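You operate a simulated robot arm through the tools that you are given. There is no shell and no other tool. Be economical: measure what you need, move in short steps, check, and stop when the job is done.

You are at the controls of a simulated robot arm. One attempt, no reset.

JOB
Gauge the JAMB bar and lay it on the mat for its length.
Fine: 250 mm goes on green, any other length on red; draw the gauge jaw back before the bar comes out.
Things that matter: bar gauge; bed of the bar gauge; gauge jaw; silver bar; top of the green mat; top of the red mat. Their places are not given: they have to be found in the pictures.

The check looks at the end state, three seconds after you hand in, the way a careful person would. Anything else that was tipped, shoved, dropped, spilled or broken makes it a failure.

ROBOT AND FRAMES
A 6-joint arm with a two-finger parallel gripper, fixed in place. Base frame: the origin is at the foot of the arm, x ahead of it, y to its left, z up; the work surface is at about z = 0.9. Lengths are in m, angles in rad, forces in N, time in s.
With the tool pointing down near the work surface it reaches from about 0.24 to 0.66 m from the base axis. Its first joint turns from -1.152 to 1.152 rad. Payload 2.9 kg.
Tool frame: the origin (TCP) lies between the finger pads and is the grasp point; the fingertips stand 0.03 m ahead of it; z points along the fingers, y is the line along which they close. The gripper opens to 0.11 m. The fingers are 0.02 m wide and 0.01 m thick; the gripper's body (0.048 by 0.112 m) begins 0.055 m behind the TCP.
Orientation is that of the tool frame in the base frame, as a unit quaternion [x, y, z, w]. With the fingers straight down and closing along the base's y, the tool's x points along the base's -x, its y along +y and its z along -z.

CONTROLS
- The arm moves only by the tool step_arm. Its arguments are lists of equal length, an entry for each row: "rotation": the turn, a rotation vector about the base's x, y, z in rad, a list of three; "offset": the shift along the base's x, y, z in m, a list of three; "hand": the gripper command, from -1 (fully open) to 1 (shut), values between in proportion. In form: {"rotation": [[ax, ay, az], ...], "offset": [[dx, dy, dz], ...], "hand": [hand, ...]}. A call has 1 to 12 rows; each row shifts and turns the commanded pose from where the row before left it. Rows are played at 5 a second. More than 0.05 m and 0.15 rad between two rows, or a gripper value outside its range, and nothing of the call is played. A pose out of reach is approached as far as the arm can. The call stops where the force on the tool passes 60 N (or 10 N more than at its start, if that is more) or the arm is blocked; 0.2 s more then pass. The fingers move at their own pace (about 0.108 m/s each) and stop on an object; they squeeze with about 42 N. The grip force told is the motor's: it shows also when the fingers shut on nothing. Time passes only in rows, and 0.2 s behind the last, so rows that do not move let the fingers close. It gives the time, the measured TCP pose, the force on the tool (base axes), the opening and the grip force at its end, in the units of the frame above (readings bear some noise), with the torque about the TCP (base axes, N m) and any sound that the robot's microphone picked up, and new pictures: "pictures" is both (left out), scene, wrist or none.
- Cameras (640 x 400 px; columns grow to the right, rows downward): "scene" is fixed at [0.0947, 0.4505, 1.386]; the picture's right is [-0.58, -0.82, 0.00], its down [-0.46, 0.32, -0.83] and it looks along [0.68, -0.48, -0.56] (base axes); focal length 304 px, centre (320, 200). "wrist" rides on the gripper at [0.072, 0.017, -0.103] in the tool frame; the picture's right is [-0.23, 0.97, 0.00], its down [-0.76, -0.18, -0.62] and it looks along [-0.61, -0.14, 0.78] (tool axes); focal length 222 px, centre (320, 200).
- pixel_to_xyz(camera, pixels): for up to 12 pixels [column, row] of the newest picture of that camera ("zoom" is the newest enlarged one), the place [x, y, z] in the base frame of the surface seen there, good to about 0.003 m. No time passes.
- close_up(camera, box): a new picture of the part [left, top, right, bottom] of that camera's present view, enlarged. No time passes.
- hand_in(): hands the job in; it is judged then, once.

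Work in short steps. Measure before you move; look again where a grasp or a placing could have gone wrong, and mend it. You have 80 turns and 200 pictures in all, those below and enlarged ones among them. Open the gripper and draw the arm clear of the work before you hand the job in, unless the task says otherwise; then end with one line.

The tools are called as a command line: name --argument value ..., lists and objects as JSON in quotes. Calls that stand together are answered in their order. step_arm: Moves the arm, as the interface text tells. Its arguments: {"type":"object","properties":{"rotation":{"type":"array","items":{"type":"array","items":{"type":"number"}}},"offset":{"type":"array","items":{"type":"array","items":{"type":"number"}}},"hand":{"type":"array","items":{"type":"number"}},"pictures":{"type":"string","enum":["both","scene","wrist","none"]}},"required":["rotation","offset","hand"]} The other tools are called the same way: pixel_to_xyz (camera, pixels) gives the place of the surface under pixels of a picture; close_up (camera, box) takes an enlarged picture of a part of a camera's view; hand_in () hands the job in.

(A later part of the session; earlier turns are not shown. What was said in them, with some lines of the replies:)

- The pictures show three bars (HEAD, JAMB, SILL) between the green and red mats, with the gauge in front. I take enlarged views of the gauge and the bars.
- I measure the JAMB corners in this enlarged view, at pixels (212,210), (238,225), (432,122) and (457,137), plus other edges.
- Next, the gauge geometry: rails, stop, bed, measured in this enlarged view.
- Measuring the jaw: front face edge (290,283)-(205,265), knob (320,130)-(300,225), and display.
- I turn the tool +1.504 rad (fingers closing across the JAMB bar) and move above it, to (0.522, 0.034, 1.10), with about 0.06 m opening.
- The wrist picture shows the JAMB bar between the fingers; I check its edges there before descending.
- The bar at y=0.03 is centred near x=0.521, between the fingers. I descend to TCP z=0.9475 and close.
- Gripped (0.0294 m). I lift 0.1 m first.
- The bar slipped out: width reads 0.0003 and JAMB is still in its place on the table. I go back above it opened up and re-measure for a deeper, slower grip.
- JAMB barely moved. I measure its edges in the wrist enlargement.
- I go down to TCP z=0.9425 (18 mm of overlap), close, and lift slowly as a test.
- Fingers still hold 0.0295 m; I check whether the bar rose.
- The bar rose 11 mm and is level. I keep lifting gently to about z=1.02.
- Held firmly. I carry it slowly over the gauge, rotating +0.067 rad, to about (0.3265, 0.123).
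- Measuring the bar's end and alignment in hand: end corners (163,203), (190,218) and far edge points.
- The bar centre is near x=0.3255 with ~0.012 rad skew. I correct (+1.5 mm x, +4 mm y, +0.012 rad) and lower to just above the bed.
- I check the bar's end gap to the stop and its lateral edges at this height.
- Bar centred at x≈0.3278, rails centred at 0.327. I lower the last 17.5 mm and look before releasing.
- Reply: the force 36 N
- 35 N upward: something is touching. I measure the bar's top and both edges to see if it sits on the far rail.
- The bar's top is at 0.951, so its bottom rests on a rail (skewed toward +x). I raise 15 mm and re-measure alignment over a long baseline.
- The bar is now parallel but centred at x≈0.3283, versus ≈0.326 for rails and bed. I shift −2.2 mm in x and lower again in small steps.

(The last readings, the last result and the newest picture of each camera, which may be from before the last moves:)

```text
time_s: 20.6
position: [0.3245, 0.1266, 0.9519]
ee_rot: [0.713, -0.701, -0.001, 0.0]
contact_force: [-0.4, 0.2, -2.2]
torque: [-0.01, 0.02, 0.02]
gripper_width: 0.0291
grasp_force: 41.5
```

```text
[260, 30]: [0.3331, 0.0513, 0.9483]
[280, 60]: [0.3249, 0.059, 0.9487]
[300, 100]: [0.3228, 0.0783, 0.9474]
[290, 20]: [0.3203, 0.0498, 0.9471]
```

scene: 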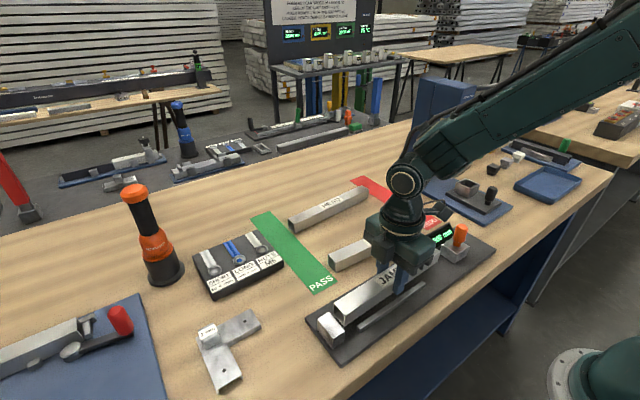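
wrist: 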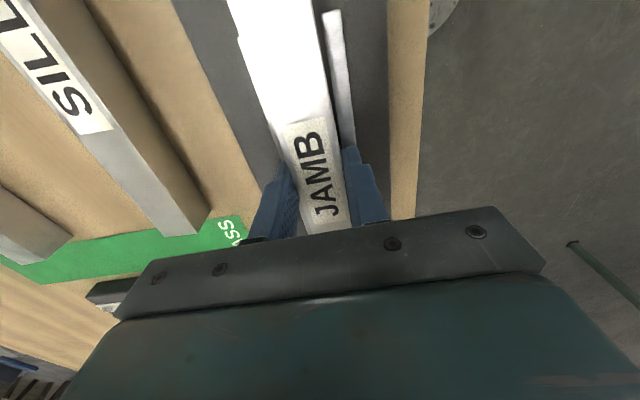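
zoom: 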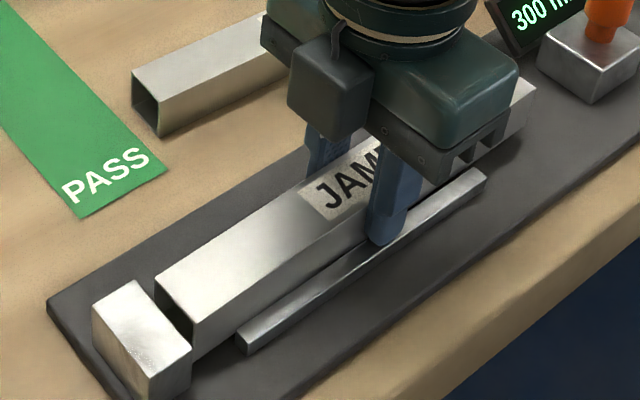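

No contact force, bar bottom (~0.918) inside the channel, rail end visible beside it at (238,38). I open slightly to let it settle, then lift off.

step_arm --rotation '[[0, 0, 0], [0, 0, 0], [0, 0, 0], [0, 0, 0], [0, 0, 0], [0, 0, 0], [0, 0, 0]]' --offset '[[0, 0, 0], [0, 0, 0], [0, 0, 0.003], [0, 0, 0.01], [0, 0, 0.03], [0, 0, 0.04], [0, 0, 0.02]]' --hand '[0.4, 0.38, 0.3, 0.1, 0, 0, 0]'

close_up --camera "scene" --box '[290, 205, 510, 365]'

pixel_to_xyz --camera "zoom" --pixels '[[165, 255], [185, 275], [220, 240], [300, 190]]'

```text
time_s: 22.2
position: [0.3249, 0.1256, 1.056]
ee_rot: [0.713, -0.701, 0.0, 0.0]
contact_force: [0.3, -0.5, -0.8]
torque: [0.01, 0.01, 0.03]
gripper_width: 0.0548
grasp_force: 0.1
```

scene: 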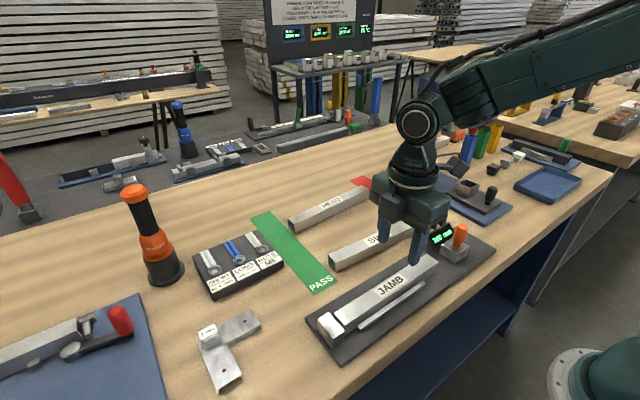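
wrist: 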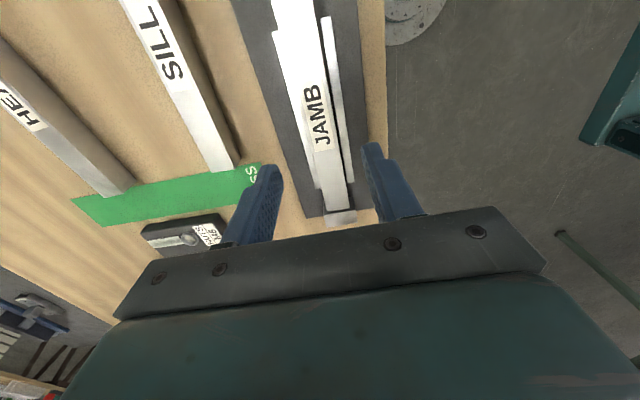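

```text
2.50 times, centred on (400, 285) of scene
```

zoom: 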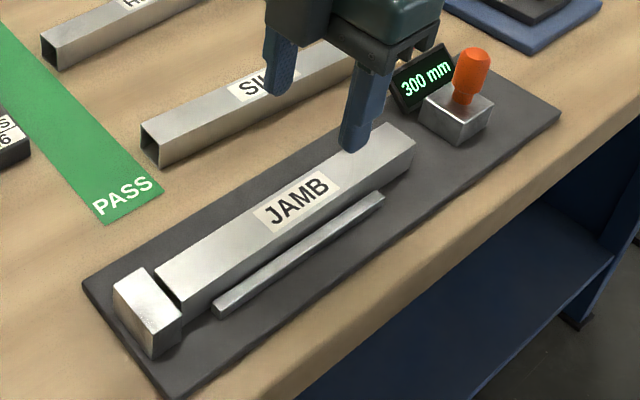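

```text
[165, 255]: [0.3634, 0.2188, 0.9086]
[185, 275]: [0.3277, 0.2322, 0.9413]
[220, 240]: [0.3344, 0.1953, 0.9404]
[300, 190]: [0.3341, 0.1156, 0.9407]
```

The bar is seated (top at 0.941). Now I move above the knob at (0.325, -0.071) with ~0.045 m opening.

step_arm --rotation '[[0, 0, -0.009], [0, 0, 0], [0, 0, 0], [0, 0, 0], [0, 0, 0], [0, 0, 0]]' --offset '[[0, -0.037, 0], [0, -0.04, 0], [0, -0.04, 0], [0, -0.04, 0], [0, -0.04, 0], [0, 0, 0]]' --hand '[0.18, 0.18, 0.18, 0.18, 0.18, 0.18]'

close_up --camera "scene" --box '[390, 195, 510, 285]'

```text
time_s: 23.6
position: [0.324, -0.0712, 1.0565]
ee_rot: [0.711, -0.704, 0.0, 0.0]
contact_force: [-1.0, 0.1, 1.1]
torque: [-0.01, 0.01, -0.01]
gripper_width: 0.0448
grasp_force: 0.1
```

scene: 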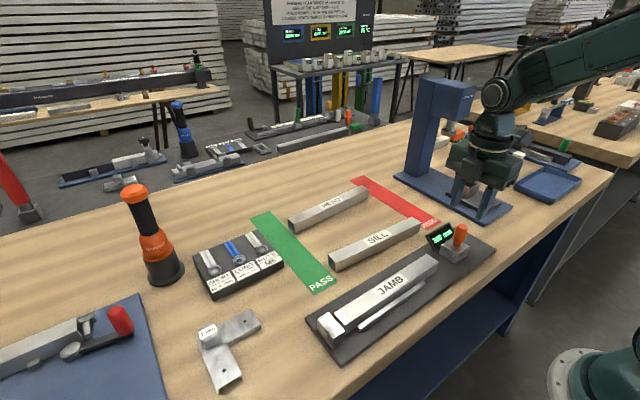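
wrist: 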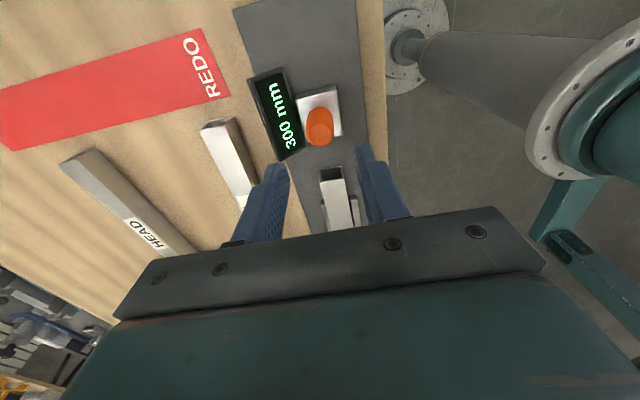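

```text
4.44 times, centred on (450, 240) of scene
```

zoom: 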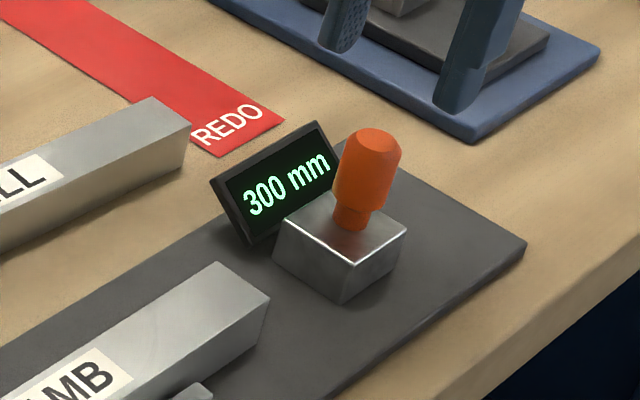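

I confirm knob and neighbours from the wrist view.

pixel_to_xyz --camera "wrist" --pixels '[[319, 113], [320, 135], [309, 125], [331, 125], [305, 98], [252, 80], [275, 157], [300, 145]]'

pixel_to_xyz --camera "zoom" --pixels '[[375, 140], [345, 185], [375, 190], [365, 165], [262, 310], [218, 270], [268, 295]]'

```text
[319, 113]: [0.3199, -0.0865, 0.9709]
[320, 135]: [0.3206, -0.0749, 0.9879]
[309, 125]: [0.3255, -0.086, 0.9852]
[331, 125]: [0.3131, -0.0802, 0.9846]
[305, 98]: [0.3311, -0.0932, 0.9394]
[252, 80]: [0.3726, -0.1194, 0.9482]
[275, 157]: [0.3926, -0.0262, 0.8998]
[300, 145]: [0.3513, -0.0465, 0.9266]
```

```text
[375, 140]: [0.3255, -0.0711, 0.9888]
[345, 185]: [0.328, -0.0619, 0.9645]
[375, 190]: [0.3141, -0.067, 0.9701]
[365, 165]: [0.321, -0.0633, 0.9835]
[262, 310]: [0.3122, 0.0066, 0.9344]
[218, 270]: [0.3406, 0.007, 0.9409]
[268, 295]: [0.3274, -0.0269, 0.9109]
```

Knob axis is about (0.3225, -0.073). I descend to z=0.98 (tips at 0.95, above the jaw top 0.939) and close on it.

step_arm --rotation '[[0, 0, 0], [0, 0, 0], [0, 0, 0], [0, 0, 0], [0, 0, 0], [0, 0, 0], [0, 0, 0]]' --offset '[[-0.001, -0.002, -0.025], [0, 0, -0.03], [0, 0, -0.021], [0, 0, 0], [0, 0, 0], [0, 0, 0], [0, 0, 0]]' --hand '[0.18, 0.18, 0.18, 0.18, 1, 1, 1]'

close_up --camera "scene" --box '[390, 195, 510, 285]'

```text
time_s: 25.2
position: [0.3233, -0.0745, 0.9799]
ee_rot: [0.709, -0.705, -0.001, 0.0]
contact_force: [-8.1, 0.2, -4.9]
torque: [-0.33, -0.48, 0.0]
gripper_width: 0.0236
grasp_force: 44.9
```

scene: 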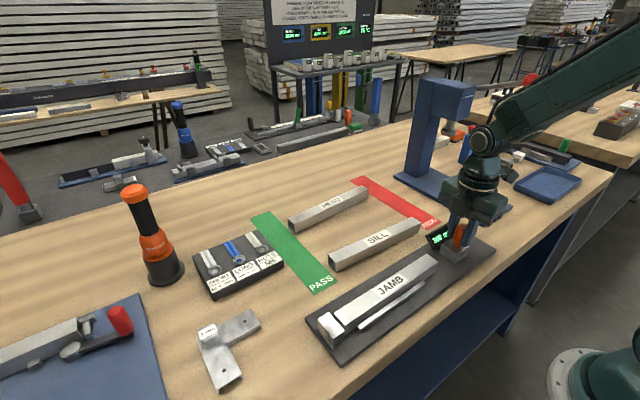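
wrist: 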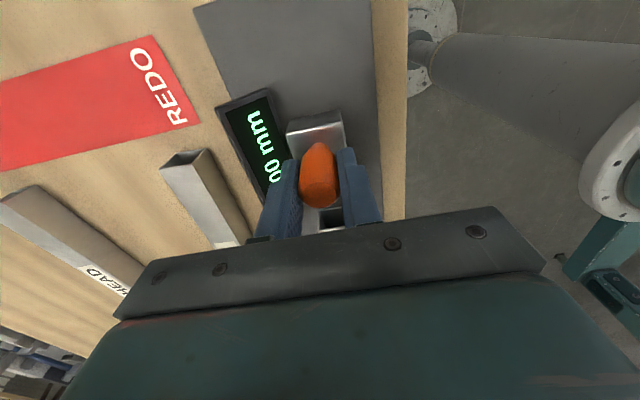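

```text
4.44 times, centred on (450, 240) of scene
```

zoom: 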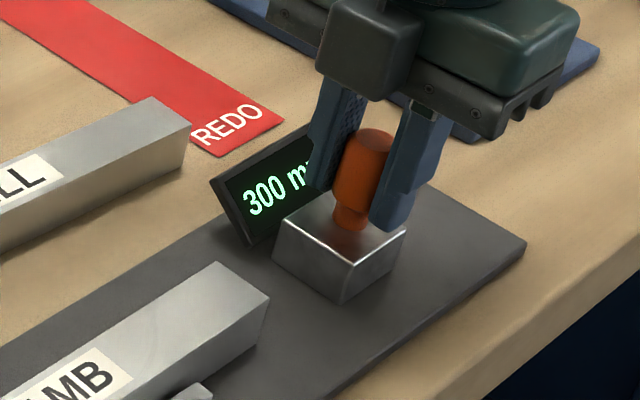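

Knob gripped (0.0236 m). I slide the jaw +y by 0.04 m gently.

step_arm --rotation '[[0, 0, 0], [0, 0, 0], [0, 0, 0], [0, 0, 0], [0, 0, 0], [0, 0, 0]]' --offset '[[-0.0008, 0.004, 0], [0, 0.008, 0], [0, 0.01, 0], [0, 0.01, 0], [0, 0.008, 0], [0, 0, 0]]' --hand '[1, 1, 1, 1, 1, 1]'

close_up --camera "scene" --box '[380, 195, 500, 285]'

```text
time_s: 26.6
position: [0.3228, -0.0339, 0.979]
ee_rot: [0.71, -0.704, 0.0, 0.001]
contact_force: [-3.2, -0.5, -14.2]
torque: [0.01, -0.2, -0.02]
gripper_width: 0.0234
grasp_force: 45.0
```

scene: 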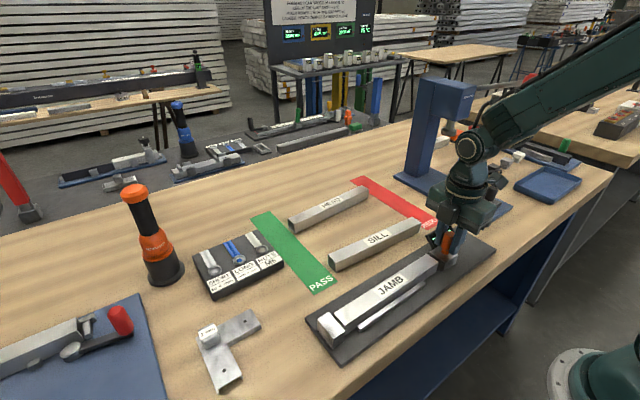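
wrist: 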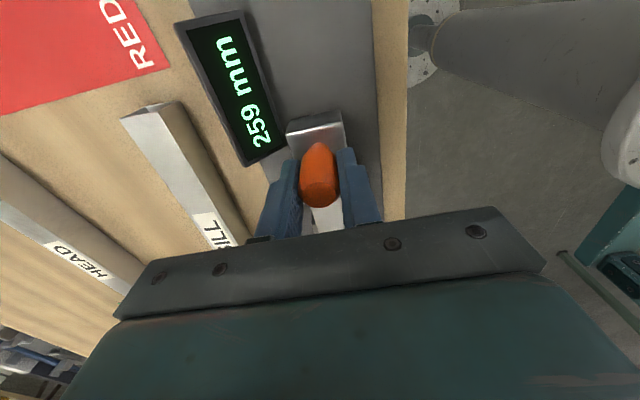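

```text
4.44 times, centred on (440, 240) of scene
```

zoom: 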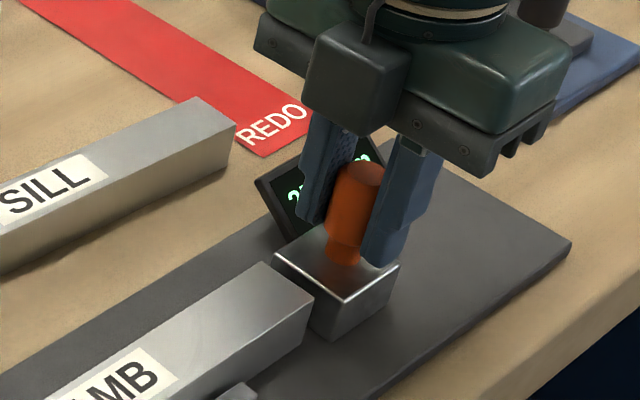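

Gauge reads 259 mm. I continue in 2–3 mm rows, watching the y force.

step_arm --rotation '[[0, 0, 0], [0, 0, 0], [0, 0, 0], [0, 0, 0], [0, 0, 0]]' --offset '[[0, 0.003, -0.0007], [0, 0.003, 0], [0, 0.003, 0], [0, 0.003, 0], [0, 0, 0]]' --hand '[1, 1, 1, 1, 1]'

close_up --camera "scene" --box '[300, 215, 480, 345]'

```text
time_s: 27.8
position: [0.3232, -0.0213, 0.9796]
ee_rot: [0.71, -0.705, 0.001, -0.001]
contact_force: [-8.8, -0.4, 15.0]
torque: [-0.07, 0.57, -0.09]
gripper_width: 0.0234
grasp_force: 45.3
```

scene: 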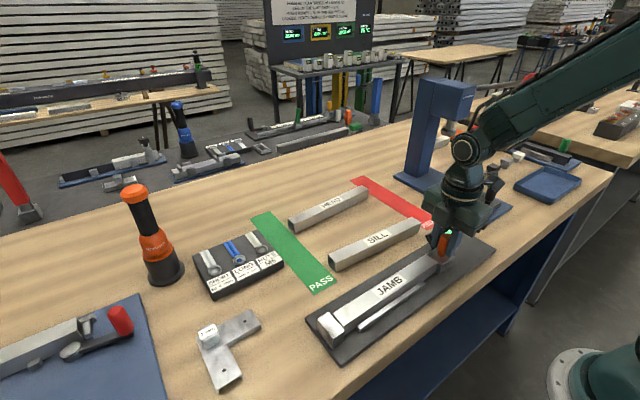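
wrist: 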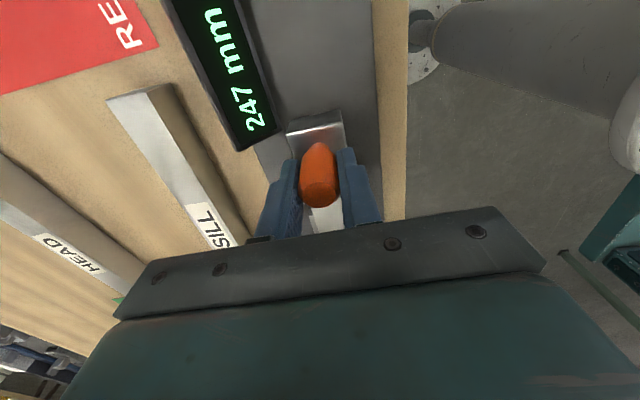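

```text
3.08 times, centred on (390, 280) of scene
```

zoom: 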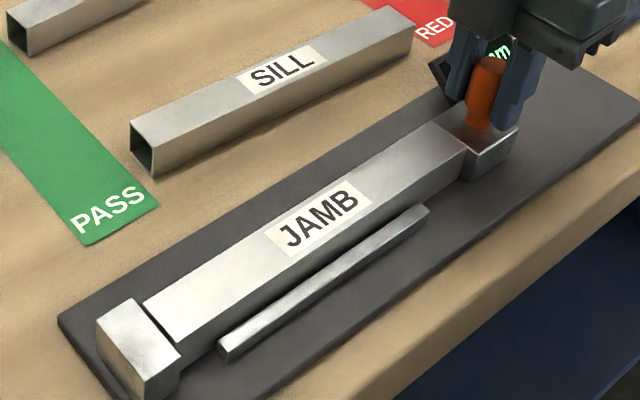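

247 mm and still some gap at the stop; I push on in 1.5 mm rows until it seats.

step_arm --rotation '[[0, 0, 0], [0, 0, 0], [0, 0, 0], [0, 0, 0], [0, 0, 0], [0, 0, 0], [0, 0, 0]]' --offset '[[0, 0.002, 0.0003], [0, 0.002, 0], [0, 0.0015, 0], [0, 0.0015, 0], [0, 0.001, 0], [0, 0.001, 0], [0, 0, 0]]' --hand '[1, 1, 1, 1, 1, 1, 1]'

close_up --camera "scene" --box '[300, 215, 480, 345]'

```text
time_s: 29.4
position: [0.3238, -0.0159, 0.9799]
ee_rot: [0.707, -0.707, 0.003, 0.003]
contact_force: [-4.4, -33.7, -3.9]
torque: [-0.25, -0.45, 0.0]
gripper_width: 0.0235
grasp_force: 44.7
```

scene: 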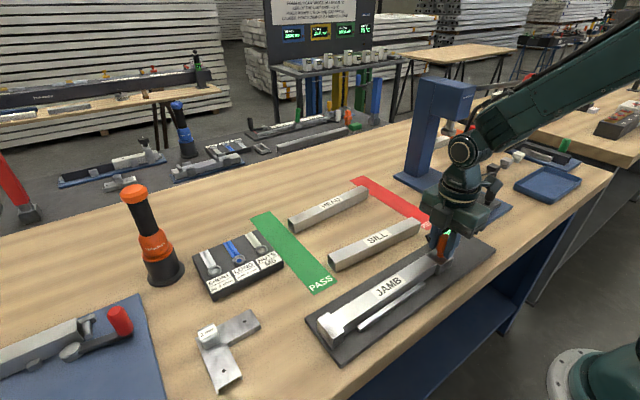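
wrist: 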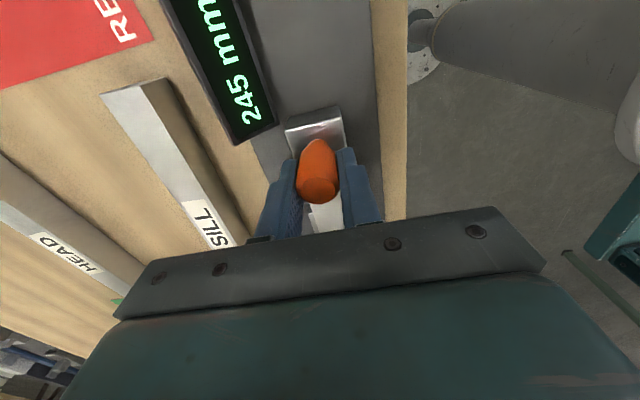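

```text
3.08 times, centred on (390, 280) of scene
```

zoom: 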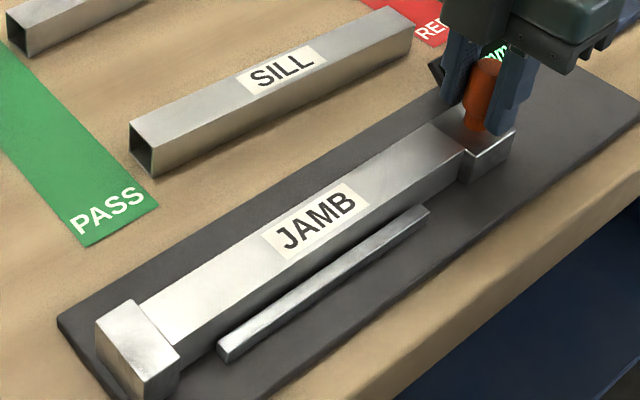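

Seated: reads 245 mm with 34 N of push. I confirm the digits, then draw the jaw back to where it began.

close_up --camera "wrist" --box '[160, 0, 300, 150]'

step_arm --rotation '[[0, 0, 0], [0, 0, 0], [0, 0, 0], [0, 0, 0], [0, 0, 0], [0, 0, 0], [0, 0, 0], [0, 0, 0]]' --offset '[[0, -0.004, 0], [0, -0.006, 0], [0, -0.01, 0], [0, -0.012, 0], [0, -0.012, 0], [0, -0.01, 0], [0, -0.004, 0], [0, 0, 0]]' --hand '[1, 1, 1, 1, 1, 1, 1, 1]'

```text
2.67 times, centred on (230, 75) of wrist
```

zoom: 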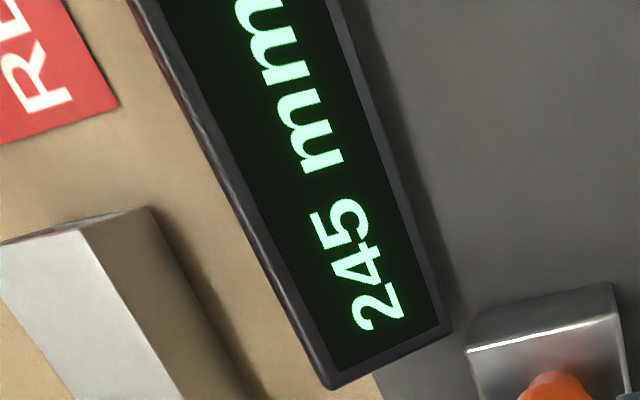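

```text
time_s: 31.2
position: [0.3221, -0.0712, 0.9797]
ee_rot: [0.709, -0.705, 0.0, 0.0]
contact_force: [-5.7, 0.0, 4.0]
torque: [1.1, -0.22, 0.08]
gripper_width: 0.0234
grasp_force: 44.8
```

scene: 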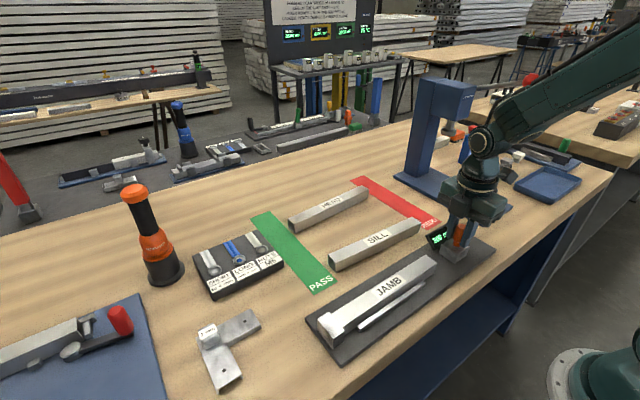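
wrist: 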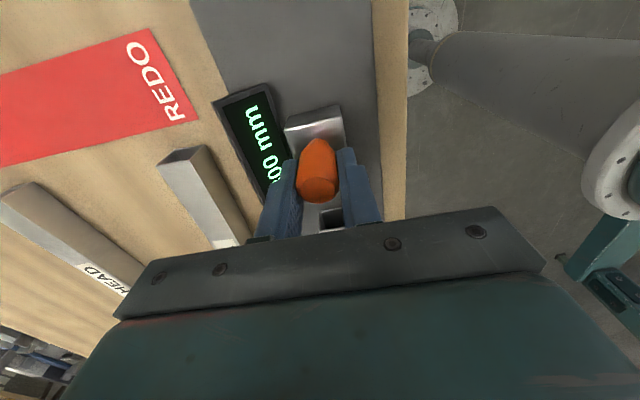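

Length 245 mm, so red mat. The jaw is back at 300; I open to 0.045, rise, and move back over the bar.

step_arm --rotation '[[0, 0, 0], [0, 0, 0], [0, 0, 0], [0, 0, 0], [0, 0, 0], [0, 0, 0], [0, 0, 0], [0, 0, 0], [0, 0, 0], [0, 0, 0], [0, 0, 0]]' --offset '[[0, 0, 0], [0, 0, 0], [0, 0, 0.025], [0, 0, 0.035], [0, 0, 0.02], [0.0015, 0.04, 0], [0, 0.04, 0], [0, 0.04, 0], [0, 0.04, 0], [0, 0.041, 0], [0, 0, 0]]' --hand '[0.18, 0.18, 0.18, 0.18, 0.18, 0.1, 0, 0, 0, 0, 0]'

close_up --camera "scene" --box '[290, 205, 510, 365]'

close_up --camera "wrist" --box '[240, 0, 400, 220]'

pixel_to_xyz --camera "scene" --pixels '[[352, 181], [367, 177], [438, 222], [422, 229], [396, 205], [385, 188], [372, 195], [399, 181], [390, 235], [335, 310], [372, 297]]'

```text
time_s: 33.6
position: [0.324, 0.1304, 1.0606]
ee_rot: [0.709, -0.705, 0.0, 0.0]
contact_force: [0.5, -0.3, 0.0]
torque: [0.02, 0.04, 0.02]
gripper_width: 0.0552
grasp_force: 0.1
```

scene: 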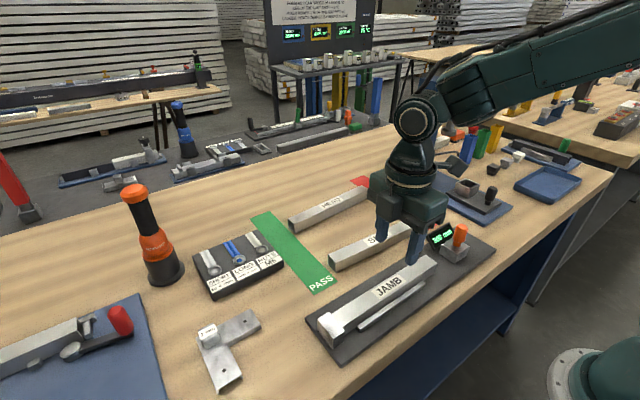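
wrist: 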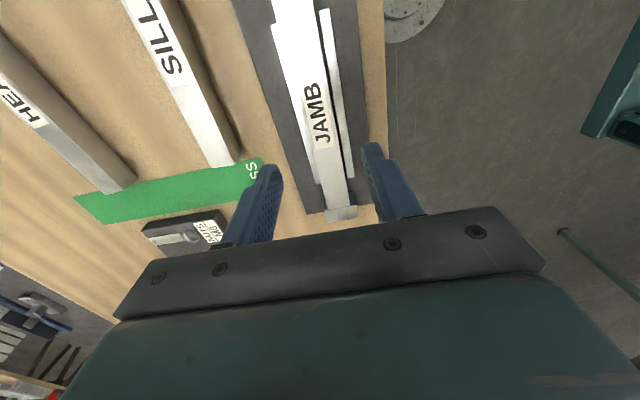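

```text
2.50 times, centred on (400, 285) of scene
```

zoom: 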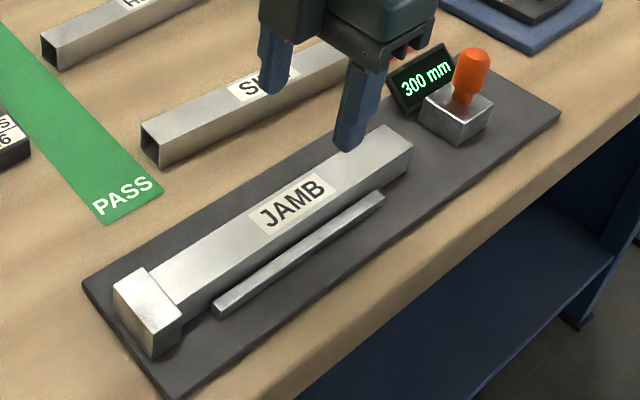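

```text
1.82 times, centred on (320, 110) of wrist
```

zoom: 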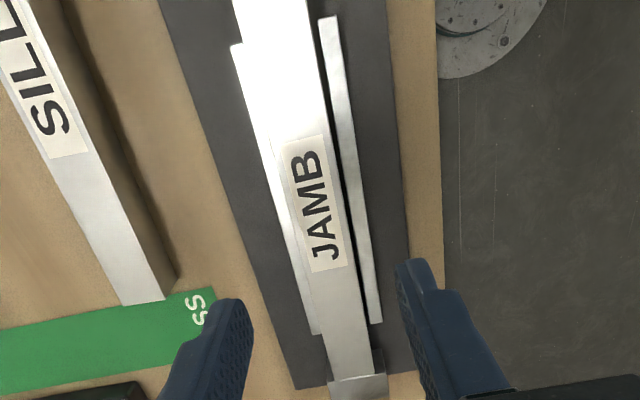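

```text
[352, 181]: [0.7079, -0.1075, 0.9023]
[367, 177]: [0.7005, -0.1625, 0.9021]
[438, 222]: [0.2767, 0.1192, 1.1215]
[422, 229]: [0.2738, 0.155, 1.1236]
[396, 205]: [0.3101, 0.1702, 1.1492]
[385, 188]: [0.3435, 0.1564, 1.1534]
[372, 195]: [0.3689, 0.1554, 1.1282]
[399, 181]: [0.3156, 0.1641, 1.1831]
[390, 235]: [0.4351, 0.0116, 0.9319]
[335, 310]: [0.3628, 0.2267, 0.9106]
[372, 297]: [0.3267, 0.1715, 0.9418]
```

The bar is ready to be lifted. I measure its edges in the wrist enlargement to set the grasp.

pixel_to_xyz --camera "zoom" --pixels '[[245, 30], [310, 30], [280, 170], [335, 150], [300, 280], [350, 260], [328, 360], [365, 340], [235, 60], [335, 30], [315, 325], [375, 310]]'

```text
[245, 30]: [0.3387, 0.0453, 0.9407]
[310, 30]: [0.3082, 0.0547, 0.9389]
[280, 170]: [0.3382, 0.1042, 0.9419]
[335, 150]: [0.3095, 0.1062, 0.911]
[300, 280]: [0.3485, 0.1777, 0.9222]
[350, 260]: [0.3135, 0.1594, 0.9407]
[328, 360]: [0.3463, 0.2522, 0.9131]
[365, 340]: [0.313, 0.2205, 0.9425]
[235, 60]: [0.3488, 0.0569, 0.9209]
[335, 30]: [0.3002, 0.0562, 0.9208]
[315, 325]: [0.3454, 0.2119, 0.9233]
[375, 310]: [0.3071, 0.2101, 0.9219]
```

Bar centre ≈0.325 at y=0.13. I descend to z=0.953 (tips just above the rails), close, and test-lift 10 mm.

step_arm --rotation '[[0, 0, 0], [0, 0, 0], [0, 0, 0], [0, 0, 0], [0, 0, 0], [0, 0, 0], [0, 0, 0], [0, 0, 0]]' --offset '[[0.0008, 0, -0.035], [0, 0, -0.035], [0, 0, -0.025], [0, 0, -0.0125], [0, 0, 0], [0, 0, 0], [0, 0, 0], [0, 0, 0]]' --hand '[0, 0, 0, 0.1, 0.1, 1, 1, 1]' --pictures "none"

step_arm --rotation '[[0, 0, 0], [0, 0, 0], [0, 0, 0], [0, 0, 0], [0, 0, 0]]' --offset '[[0, -0.0005, 0.001], [0, -0.0005, 0.003], [0, -0.0005, 0.003], [0, -0.0005, 0.004], [0, 0, 0]]' --hand '[1, 1, 1, 1, 1]'

close_up --camera "scene" --box '[290, 205, 510, 365]'

```text
time_s: 35.4
position: [0.3262, 0.1311, 0.9512]
ee_rot: [0.71, -0.705, 0.0, -0.001]
contact_force: [-0.7, 0.5, 0.8]
torque: [0.01, 0.01, 0.01]
gripper_width: 0.0292
grasp_force: 42.0
```

```text
time_s: 36.6
position: [0.326, 0.1285, 0.9629]
ee_rot: [0.71, -0.704, 0.0, 0.0]
contact_force: [0.2, 0.7, -2.3]
torque: [0.0, -0.01, 0.0]
gripper_width: 0.0293
grasp_force: 42.1
```

scene: 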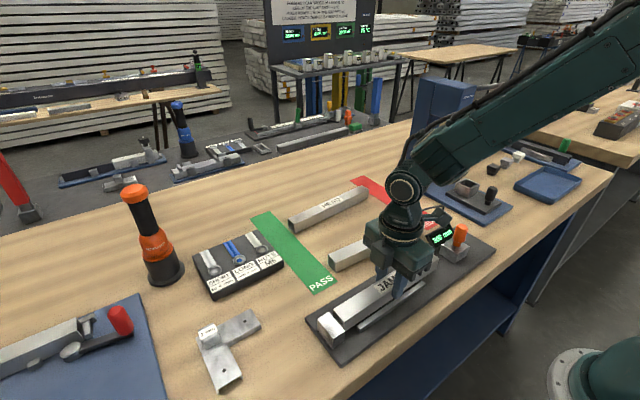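
wrist: 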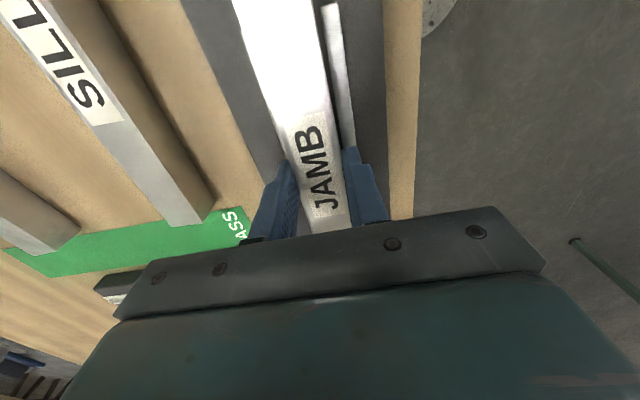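

```text
2.50 times, centred on (400, 285) of scene
```

zoom: 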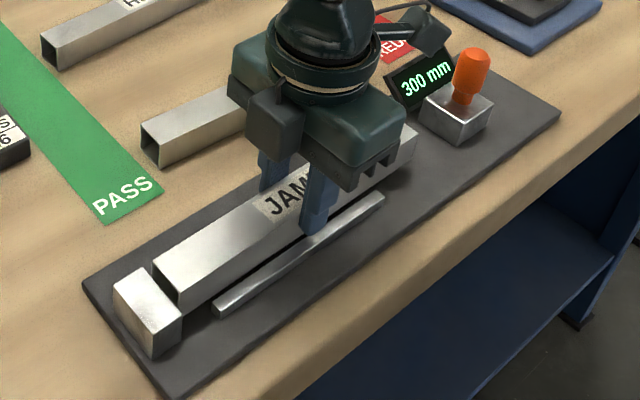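

Bar is held and rising. I lift to about z=1.08 and measure the red mat and the blue stand.

step_arm --rotation '[[0, 0, 0], [0, 0, 0], [0, 0, 0], [0, 0, 0], [0, 0, 0], [0, 0, 0], [0, 0, 0], [0, 0, 0], [0, 0, 0]]' --offset '[[0, 0, 0.007], [0, 0, 0.014], [0, 0, 0.018], [0, 0, 0.018], [0, 0, 0.018], [0, 0, 0.018], [0, 0, 0.014], [0, 0, 0.01], [0, 0, 0]]' --hand '[1, 1, 1, 1, 1, 1, 1, 1, 1]'

pixel_to_xyz --camera "scene" --pixels '[[352, 181], [366, 177], [412, 110], [435, 100], [432, 95], [455, 88], [475, 95], [460, 105]]'

pixel_to_xyz --camera "wrist" --pixels '[[250, 20], [318, 20], [290, 120], [335, 100]]'

```text
time_s: 38.6
position: [0.325, 0.1286, 1.079]
ee_rot: [0.71, -0.705, 0.0, -0.001]
contact_force: [-0.6, 0.0, -2.7]
torque: [0.01, 0.0, -0.01]
gripper_width: 0.0295
grasp_force: 42.1
```

scene: 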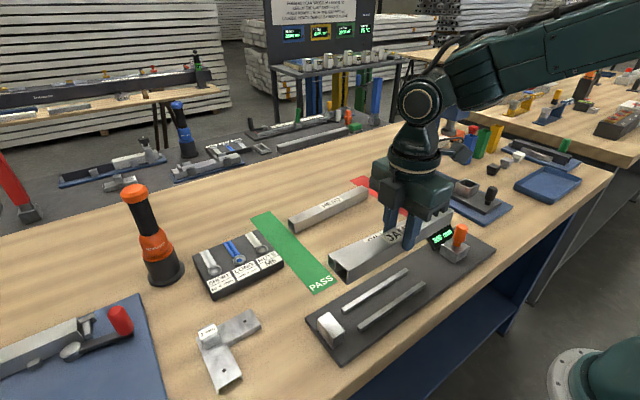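
wrist: 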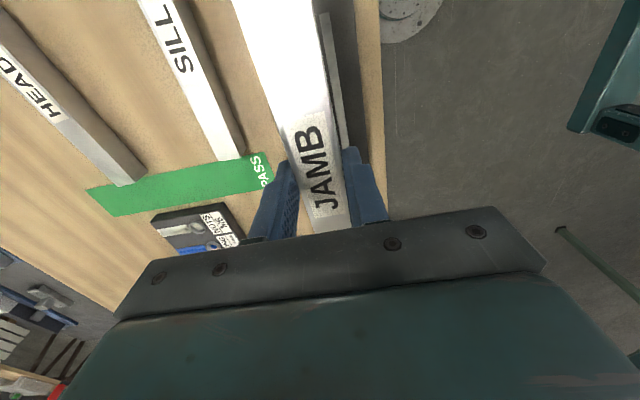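

```text
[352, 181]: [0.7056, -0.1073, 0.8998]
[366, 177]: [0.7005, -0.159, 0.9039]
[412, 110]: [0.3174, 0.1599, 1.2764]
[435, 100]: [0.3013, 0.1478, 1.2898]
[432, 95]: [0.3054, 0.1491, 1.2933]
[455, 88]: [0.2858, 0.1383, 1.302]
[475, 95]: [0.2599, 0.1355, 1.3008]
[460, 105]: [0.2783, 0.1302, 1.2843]
```

```text
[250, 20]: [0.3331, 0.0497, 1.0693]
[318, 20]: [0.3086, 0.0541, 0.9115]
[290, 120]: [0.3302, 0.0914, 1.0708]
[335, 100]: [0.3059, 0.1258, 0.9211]
```

The blue post stands near (0.62, -0.28), clear of the mat. I swing −1.576 rad over the bench while moving to about (0.45, 0.03), bar kept high.

step_arm --rotation '[[0, 0, -0.1], [0, 0, -0.1376], [0, 0, -0.1376], [0, 0, -0.1376], [0, 0, -0.1376], [0, 0, -0.1376], [0, 0, -0.1376], [0, 0, -0.1376], [0, 0, -0.1376], [0, 0, -0.1376], [0, 0, -0.1376], [0, 0, -0.1]]' --offset '[[0.0104, -0.0083, 0], [0.0104, -0.0083, 0], [0.0104, -0.0083, 0], [0.0104, -0.0083, 0], [0.0104, -0.0083, 0], [0.0104, -0.0083, 0], [0.0104, -0.0083, 0], [0.0104, -0.0083, 0], [0.0104, -0.0083, 0], [0.0104, -0.0083, 0], [0.0104, -0.0083, 0], [0.0104, -0.0083, 0]]' --hand '[1, 1, 1, 1, 1, 1, 1, 1, 1, 1, 1, 1]'

pixel_to_xyz --camera "scene" --pixels '[[352, 181], [366, 177], [438, 221], [423, 229], [396, 205], [410, 204], [425, 165], [398, 179]]'

```text
time_s: 41.2
position: [0.4517, 0.0297, 1.0801]
ee_rot: [0.0, 1.0, 0.0, 0.0]
contact_force: [0.0, -0.2, -0.5]
torque: [0.03, 0.0, -0.03]
gripper_width: 0.029
grasp_force: 41.8
```

scene: 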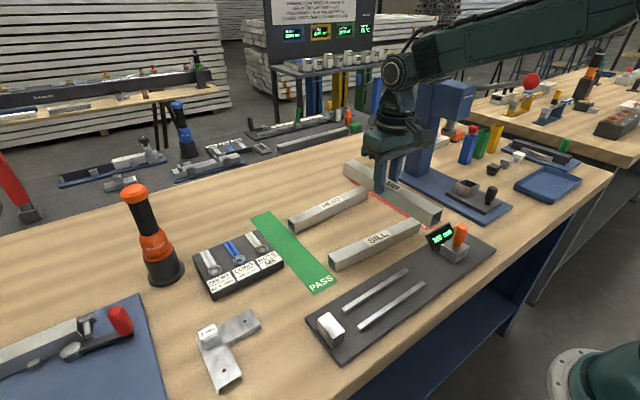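
wrist: 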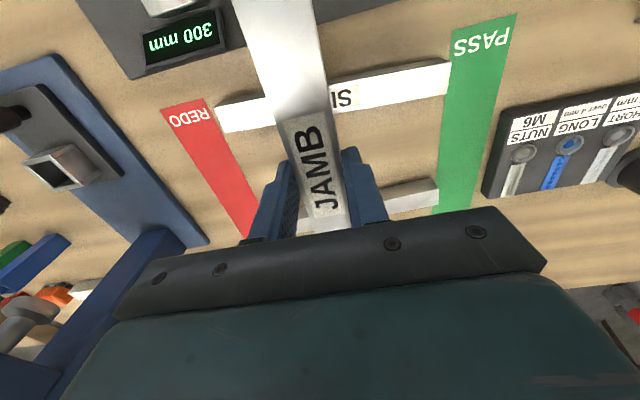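

```text
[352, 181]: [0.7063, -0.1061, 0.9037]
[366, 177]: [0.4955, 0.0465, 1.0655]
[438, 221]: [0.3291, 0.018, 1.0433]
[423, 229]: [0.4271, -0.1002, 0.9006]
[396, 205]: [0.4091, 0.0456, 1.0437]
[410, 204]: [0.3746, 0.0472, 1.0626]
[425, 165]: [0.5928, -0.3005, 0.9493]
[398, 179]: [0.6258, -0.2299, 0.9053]
```

Now the red mat's edges are clear in the wrist view; I measure its corners at (162,107), (208,98), (240,238), (255,205), and the stand base.

pixel_to_xyz --camera "wrist" --pixels '[[163, 110], [206, 100], [192, 165], [228, 150], [228, 222], [250, 195], [210, 243], [150, 130], [185, 245], [250, 30], [305, 20], [287, 110]]'

pixel_to_xyz --camera "wrist" --pixels '[[285, 100], [322, 100], [318, 60], [270, 70], [350, 215], [308, 225]]'

```text
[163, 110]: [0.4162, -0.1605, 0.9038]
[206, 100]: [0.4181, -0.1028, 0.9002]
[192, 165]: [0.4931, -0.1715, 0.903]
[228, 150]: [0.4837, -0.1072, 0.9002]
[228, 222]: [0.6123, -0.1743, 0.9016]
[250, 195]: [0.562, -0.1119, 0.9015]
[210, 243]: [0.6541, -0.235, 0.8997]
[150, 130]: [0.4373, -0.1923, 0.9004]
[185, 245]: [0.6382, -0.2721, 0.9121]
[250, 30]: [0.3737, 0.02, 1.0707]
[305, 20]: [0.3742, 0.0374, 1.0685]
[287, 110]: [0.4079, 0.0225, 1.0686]
```

```text
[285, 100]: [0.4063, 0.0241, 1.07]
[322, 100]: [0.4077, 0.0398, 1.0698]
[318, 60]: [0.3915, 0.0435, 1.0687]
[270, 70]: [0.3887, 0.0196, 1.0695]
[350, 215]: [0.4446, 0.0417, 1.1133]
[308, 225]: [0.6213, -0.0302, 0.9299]
```

Mat spans x 0.413–0.705, y −0.104–−0.162; centre ≈ (0.56, −0.134). I carry the bar there at height.

step_arm --rotation '[[0, 0, 0], [0, 0, 0], [0, 0, 0], [0, 0, 0], [0, 0, 0], [0, 0, 0], [0, 0, 0], [0, 0, 0], [0, 0, 0], [0, 0, 0]]' --offset '[[0.007, -0.011, 0], [0.013, -0.02, 0], [0.014, -0.021, 0], [0.014, -0.021, 0], [0.014, -0.021, 0], [0.014, -0.021, 0], [0.014, -0.021, 0], [0.012, -0.018, 0], [0.006, -0.0097, 0], [0, 0, 0]]' --hand '[1, 1, 1, 1, 1, 1, 1, 1, 1, 1]'

close_up --camera "scene" --box '[320, 100, 520, 250]'

```text
time_s: 43.4
position: [0.5579, -0.1348, 1.0789]
ee_rot: [-0.002, 1.0, 0.0, 0.001]
contact_force: [0.1, -0.6, -1.6]
torque: [0.02, 0.01, -0.01]
gripper_width: 0.0294
grasp_force: 42.0
```

scene: 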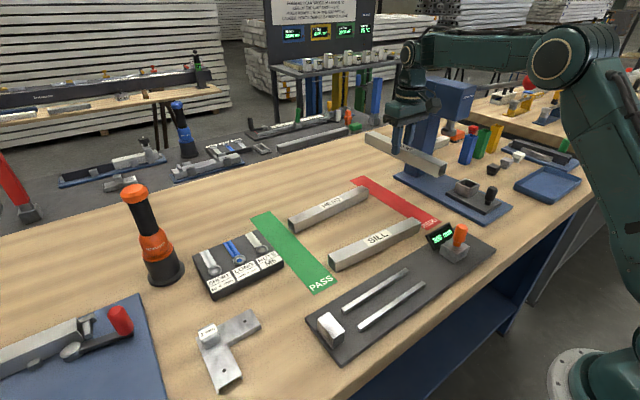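
wrist: 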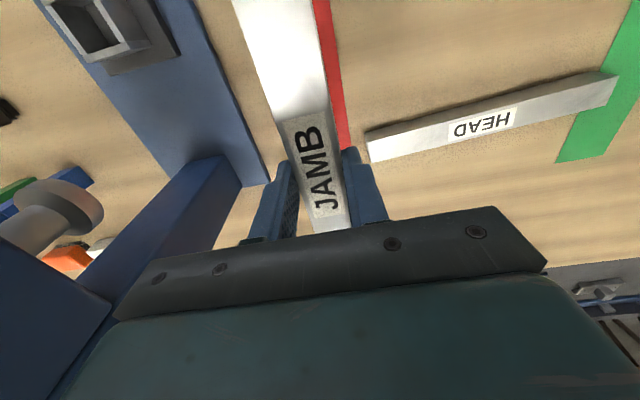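

```text
2.67 times, centred on (420, 175) of scene
```

zoom: 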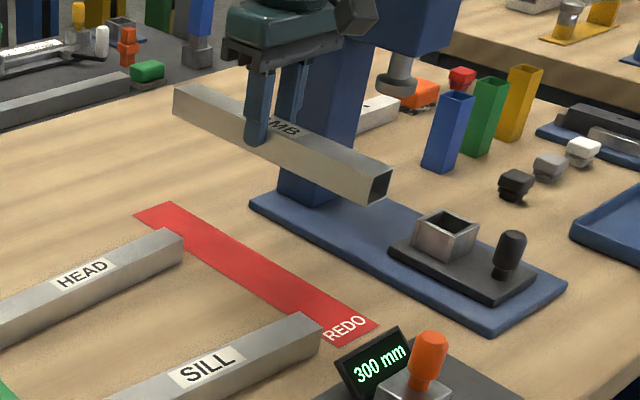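

The mat is fully visible; I measure its edges and the post precisely.

pixel_to_xyz --camera "zoom" --pixels '[[136, 214], [168, 203], [376, 325], [332, 345], [190, 250], [265, 263], [240, 282], [283, 185], [275, 30], [400, 40], [180, 90], [385, 175]]'

pixel_to_xyz --camera "wrist" --pixels '[[240, 185], [100, 300], [250, 40], [308, 40], [285, 115], [325, 100], [340, 90], [345, 140]]'

```text
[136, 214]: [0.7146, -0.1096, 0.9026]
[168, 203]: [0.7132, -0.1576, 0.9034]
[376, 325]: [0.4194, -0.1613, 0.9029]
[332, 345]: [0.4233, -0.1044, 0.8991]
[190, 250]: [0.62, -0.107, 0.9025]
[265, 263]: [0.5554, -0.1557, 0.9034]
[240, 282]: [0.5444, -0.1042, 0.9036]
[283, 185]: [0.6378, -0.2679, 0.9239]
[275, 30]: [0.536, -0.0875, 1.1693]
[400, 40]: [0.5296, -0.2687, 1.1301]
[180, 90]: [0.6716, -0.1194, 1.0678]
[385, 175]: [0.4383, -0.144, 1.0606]
```

```text
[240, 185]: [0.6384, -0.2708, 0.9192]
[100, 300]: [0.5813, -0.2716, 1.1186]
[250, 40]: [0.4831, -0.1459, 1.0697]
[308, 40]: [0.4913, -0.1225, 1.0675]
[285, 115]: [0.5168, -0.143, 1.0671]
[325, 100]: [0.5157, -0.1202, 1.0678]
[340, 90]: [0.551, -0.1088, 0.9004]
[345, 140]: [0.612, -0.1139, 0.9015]
```

Mat centre ≈ (0.567, −0.132). I shift +9 mm x, +2 mm y and lower to about 15 mm above the mat.

step_arm --rotation '[[0, 0, 0], [0, 0, 0], [0, 0, 0], [0, 0, 0], [0, 0, 0], [0, 0, 0], [0, 0, 0], [0, 0, 0]]' --offset '[[0.005, 0.001, -0.01], [0.004, 0.001, -0.018], [0, 0, -0.02], [0, 0, -0.02], [0, 0, -0.02], [0, 0, -0.018], [0, 0, -0.014], [0, 0, 0]]' --hand '[1, 1, 1, 1, 1, 1, 1, 1]'

close_up --camera "scene" --box '[320, 120, 480, 240]'

pixel_to_xyz --camera "wrist" --pixels '[[250, 40], [308, 40], [285, 115], [325, 100]]'

```text
time_s: 45.2
position: [0.5674, -0.1317, 0.96]
ee_rot: [-0.002, 1.0, 0.0, 0.0]
contact_force: [0.5, -0.4, -1.6]
torque: [-0.01, 0.01, 0.02]
gripper_width: 0.0292
grasp_force: 41.9
```

scene: 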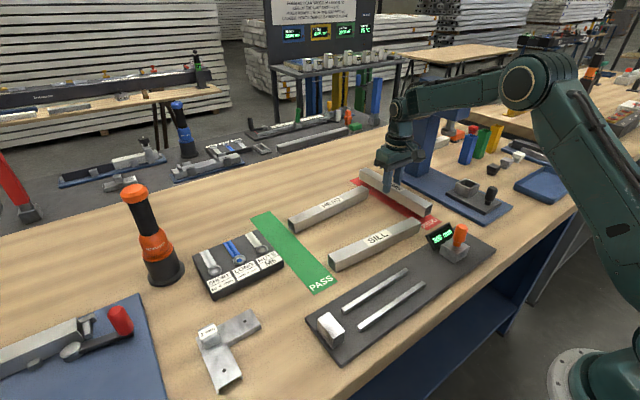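
wrist: 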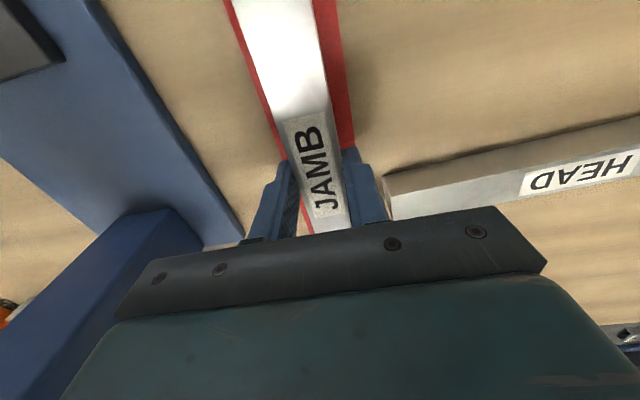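

```text
3.33 times, centred on (400, 180) of scene
```

zoom: 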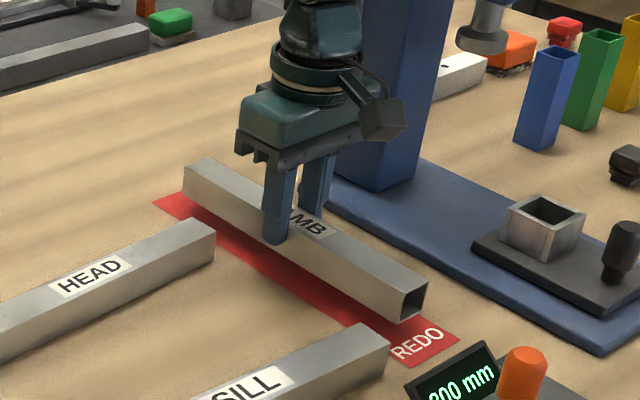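

```text
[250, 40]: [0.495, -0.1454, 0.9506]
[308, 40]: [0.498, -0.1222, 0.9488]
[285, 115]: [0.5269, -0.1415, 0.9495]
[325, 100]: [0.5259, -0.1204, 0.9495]
```

The bar sits well over the mat with red visible on both sides. I lower the remaining ~16 mm slowly; bar bottom is ≈0.92.

step_arm --rotation '[[0, 0, 0], [0, 0, 0], [0, 0, 0], [0, 0, 0], [0, 0, 0]]' --offset '[[0, 0, -0.006], [0, 0, -0.005], [0, 0, -0.004], [0, 0, -0.0015], [0, 0, 0]]' --hand '[1, 1, 1, 1, 1]' --pictures "wrist"

close_up --camera "scene" --box '[320, 120, 480, 240]'

pixel_to_xyz --camera "wrist" --pixels '[[270, 40], [285, 60], [300, 100]]'

```text
time_s: 46.4
position: [0.5673, -0.1322, 0.9433]
ee_rot: [-0.002, 1.0, -0.001, 0.0]
contact_force: [0.8, 0.2, -2.4]
torque: [0.01, 0.0, -0.01]
gripper_width: 0.0291
grasp_force: 42.0
```

wrist: 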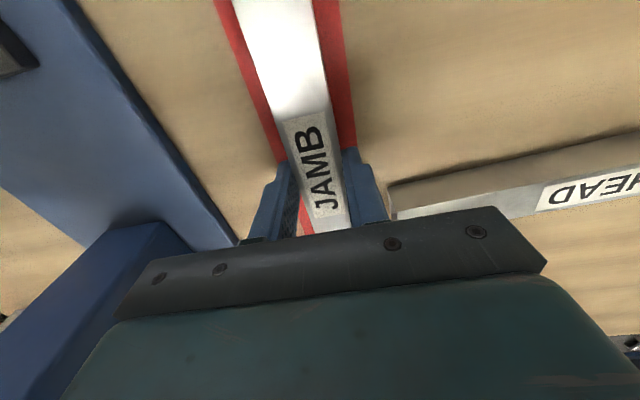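

```text
3.33 times, centred on (400, 180) of scene
```

zoom: 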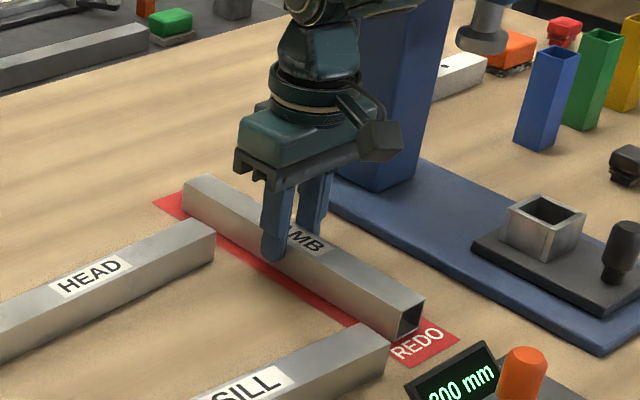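

```text
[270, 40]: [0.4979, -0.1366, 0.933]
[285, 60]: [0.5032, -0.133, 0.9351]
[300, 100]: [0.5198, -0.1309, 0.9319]
```

Bar top ≈0.933, about 1–2 mm above rest; I lower by 1 mm steps until contact shows.

step_arm --rotation '[[0, 0, 0], [0, 0, 0], [0, 0, 0]]' --offset '[[0, 0, -0.001], [0, 0, -0.0007], [0, 0, 0]]' --hand '[1, 1, 1]' --pictures "none"

```text
time_s: 47.2
position: [0.568, -0.1329, 0.9422]
ee_rot: [-0.002, 1.0, -0.001, 0.0]
contact_force: [0.6, -0.1, 4.3]
torque: [0.02, 0.59, -0.06]
gripper_width: 0.0294
grasp_force: 41.9
```

Contact shows (+4.3 N): the bar rests on the mat. I open modestly, rise straight up, then draw back toward the starting area.

step_arm --rotation '[[0, 0, 0], [0, 0, 0], [0, 0, 0], [0, 0, 0], [0, 0, 0], [0, 0, 0], [0, 0, 0]]' --offset '[[0, 0, 0], [0, 0, 0], [0, 0, 0.01], [0, 0, 0.03], [0, 0, 0.045], [0, 0, 0.045], [0, 0, 0.03]]' --hand '[0.25, 0.25, 0.25, 0.25, 0.25, 0.1, 0]' --pictures "none"

step_arm --rotation '[[0, 0, 0], [0, 0, 0], [0, 0, 0], [0, 0, 0], [0, 0, 0], [0, 0, 0]]' --offset '[[-0.04, 0, 0.02], [-0.045, 0, 0.02], [-0.045, 0, 0.02], [-0.04, 0, 0.01], [0, 0, 0], [0, 0, 0]]' --hand '[-1, -1, -1, -1, -1, -1]'

close_up --camera "scene" --box '[280, 130, 520, 290]'

pixel_to_xyz --camera "zoom" --pixels '[[215, 130], [245, 115], [380, 215], [350, 232], [300, 175]]'

```text
time_s: 48.8
position: [0.567, -0.1305, 1.1035]
ee_rot: [-0.001, 1.0, 0.001, 0.0]
contact_force: [-0.2, 0.5, -0.1]
torque: [0.03, 0.0, 0.07]
gripper_width: 0.0553
grasp_force: 0.0
```

```text
time_s: 50.2
position: [0.3984, -0.1321, 1.1709]
ee_rot: [-0.001, 1.0, 0.0, 0.0]
contact_force: [-1.0, 0.7, -0.1]
torque: [-0.02, 0.01, 0.02]
gripper_width: 0.1096
grasp_force: 0.1
```

scene: 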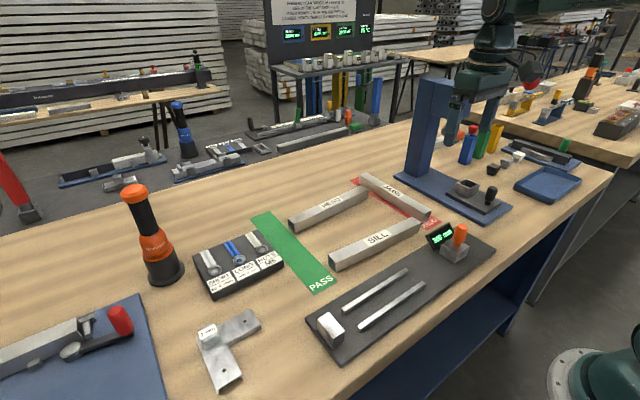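
wrist: 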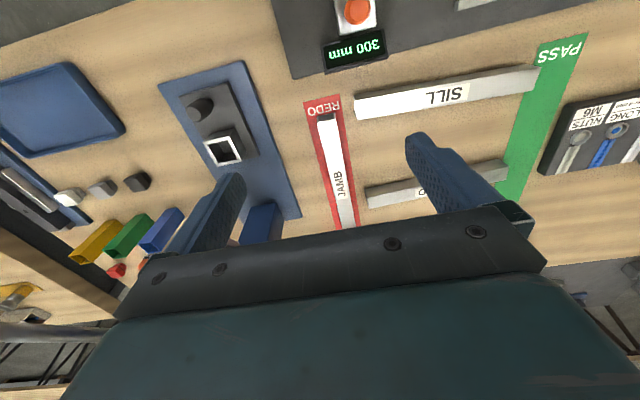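

```text
2.50 times, centred on (400, 210) of scene
```

zoom: 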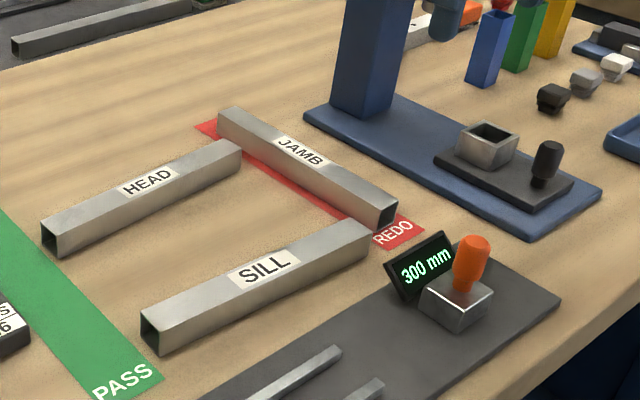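

```text
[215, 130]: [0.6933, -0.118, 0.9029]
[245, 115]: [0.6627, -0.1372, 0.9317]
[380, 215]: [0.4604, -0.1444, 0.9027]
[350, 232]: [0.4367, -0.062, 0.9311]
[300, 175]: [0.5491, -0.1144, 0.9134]
```

The JAMB bar lies flat within the red mat. The jaw is back at 300 mm, the other bars are in place and the arm is clear with its gripper open, so I hand in.

hand_in

```text
The job is handed in.
```

The JAMB bar gauged 245 mm, so after drawing the jaw back to 300 mm I laid it on the red mat. It slipped out of the first grip but stayed in its place on the bench, and it touched a gauge rail once (about 35 N) before seating.
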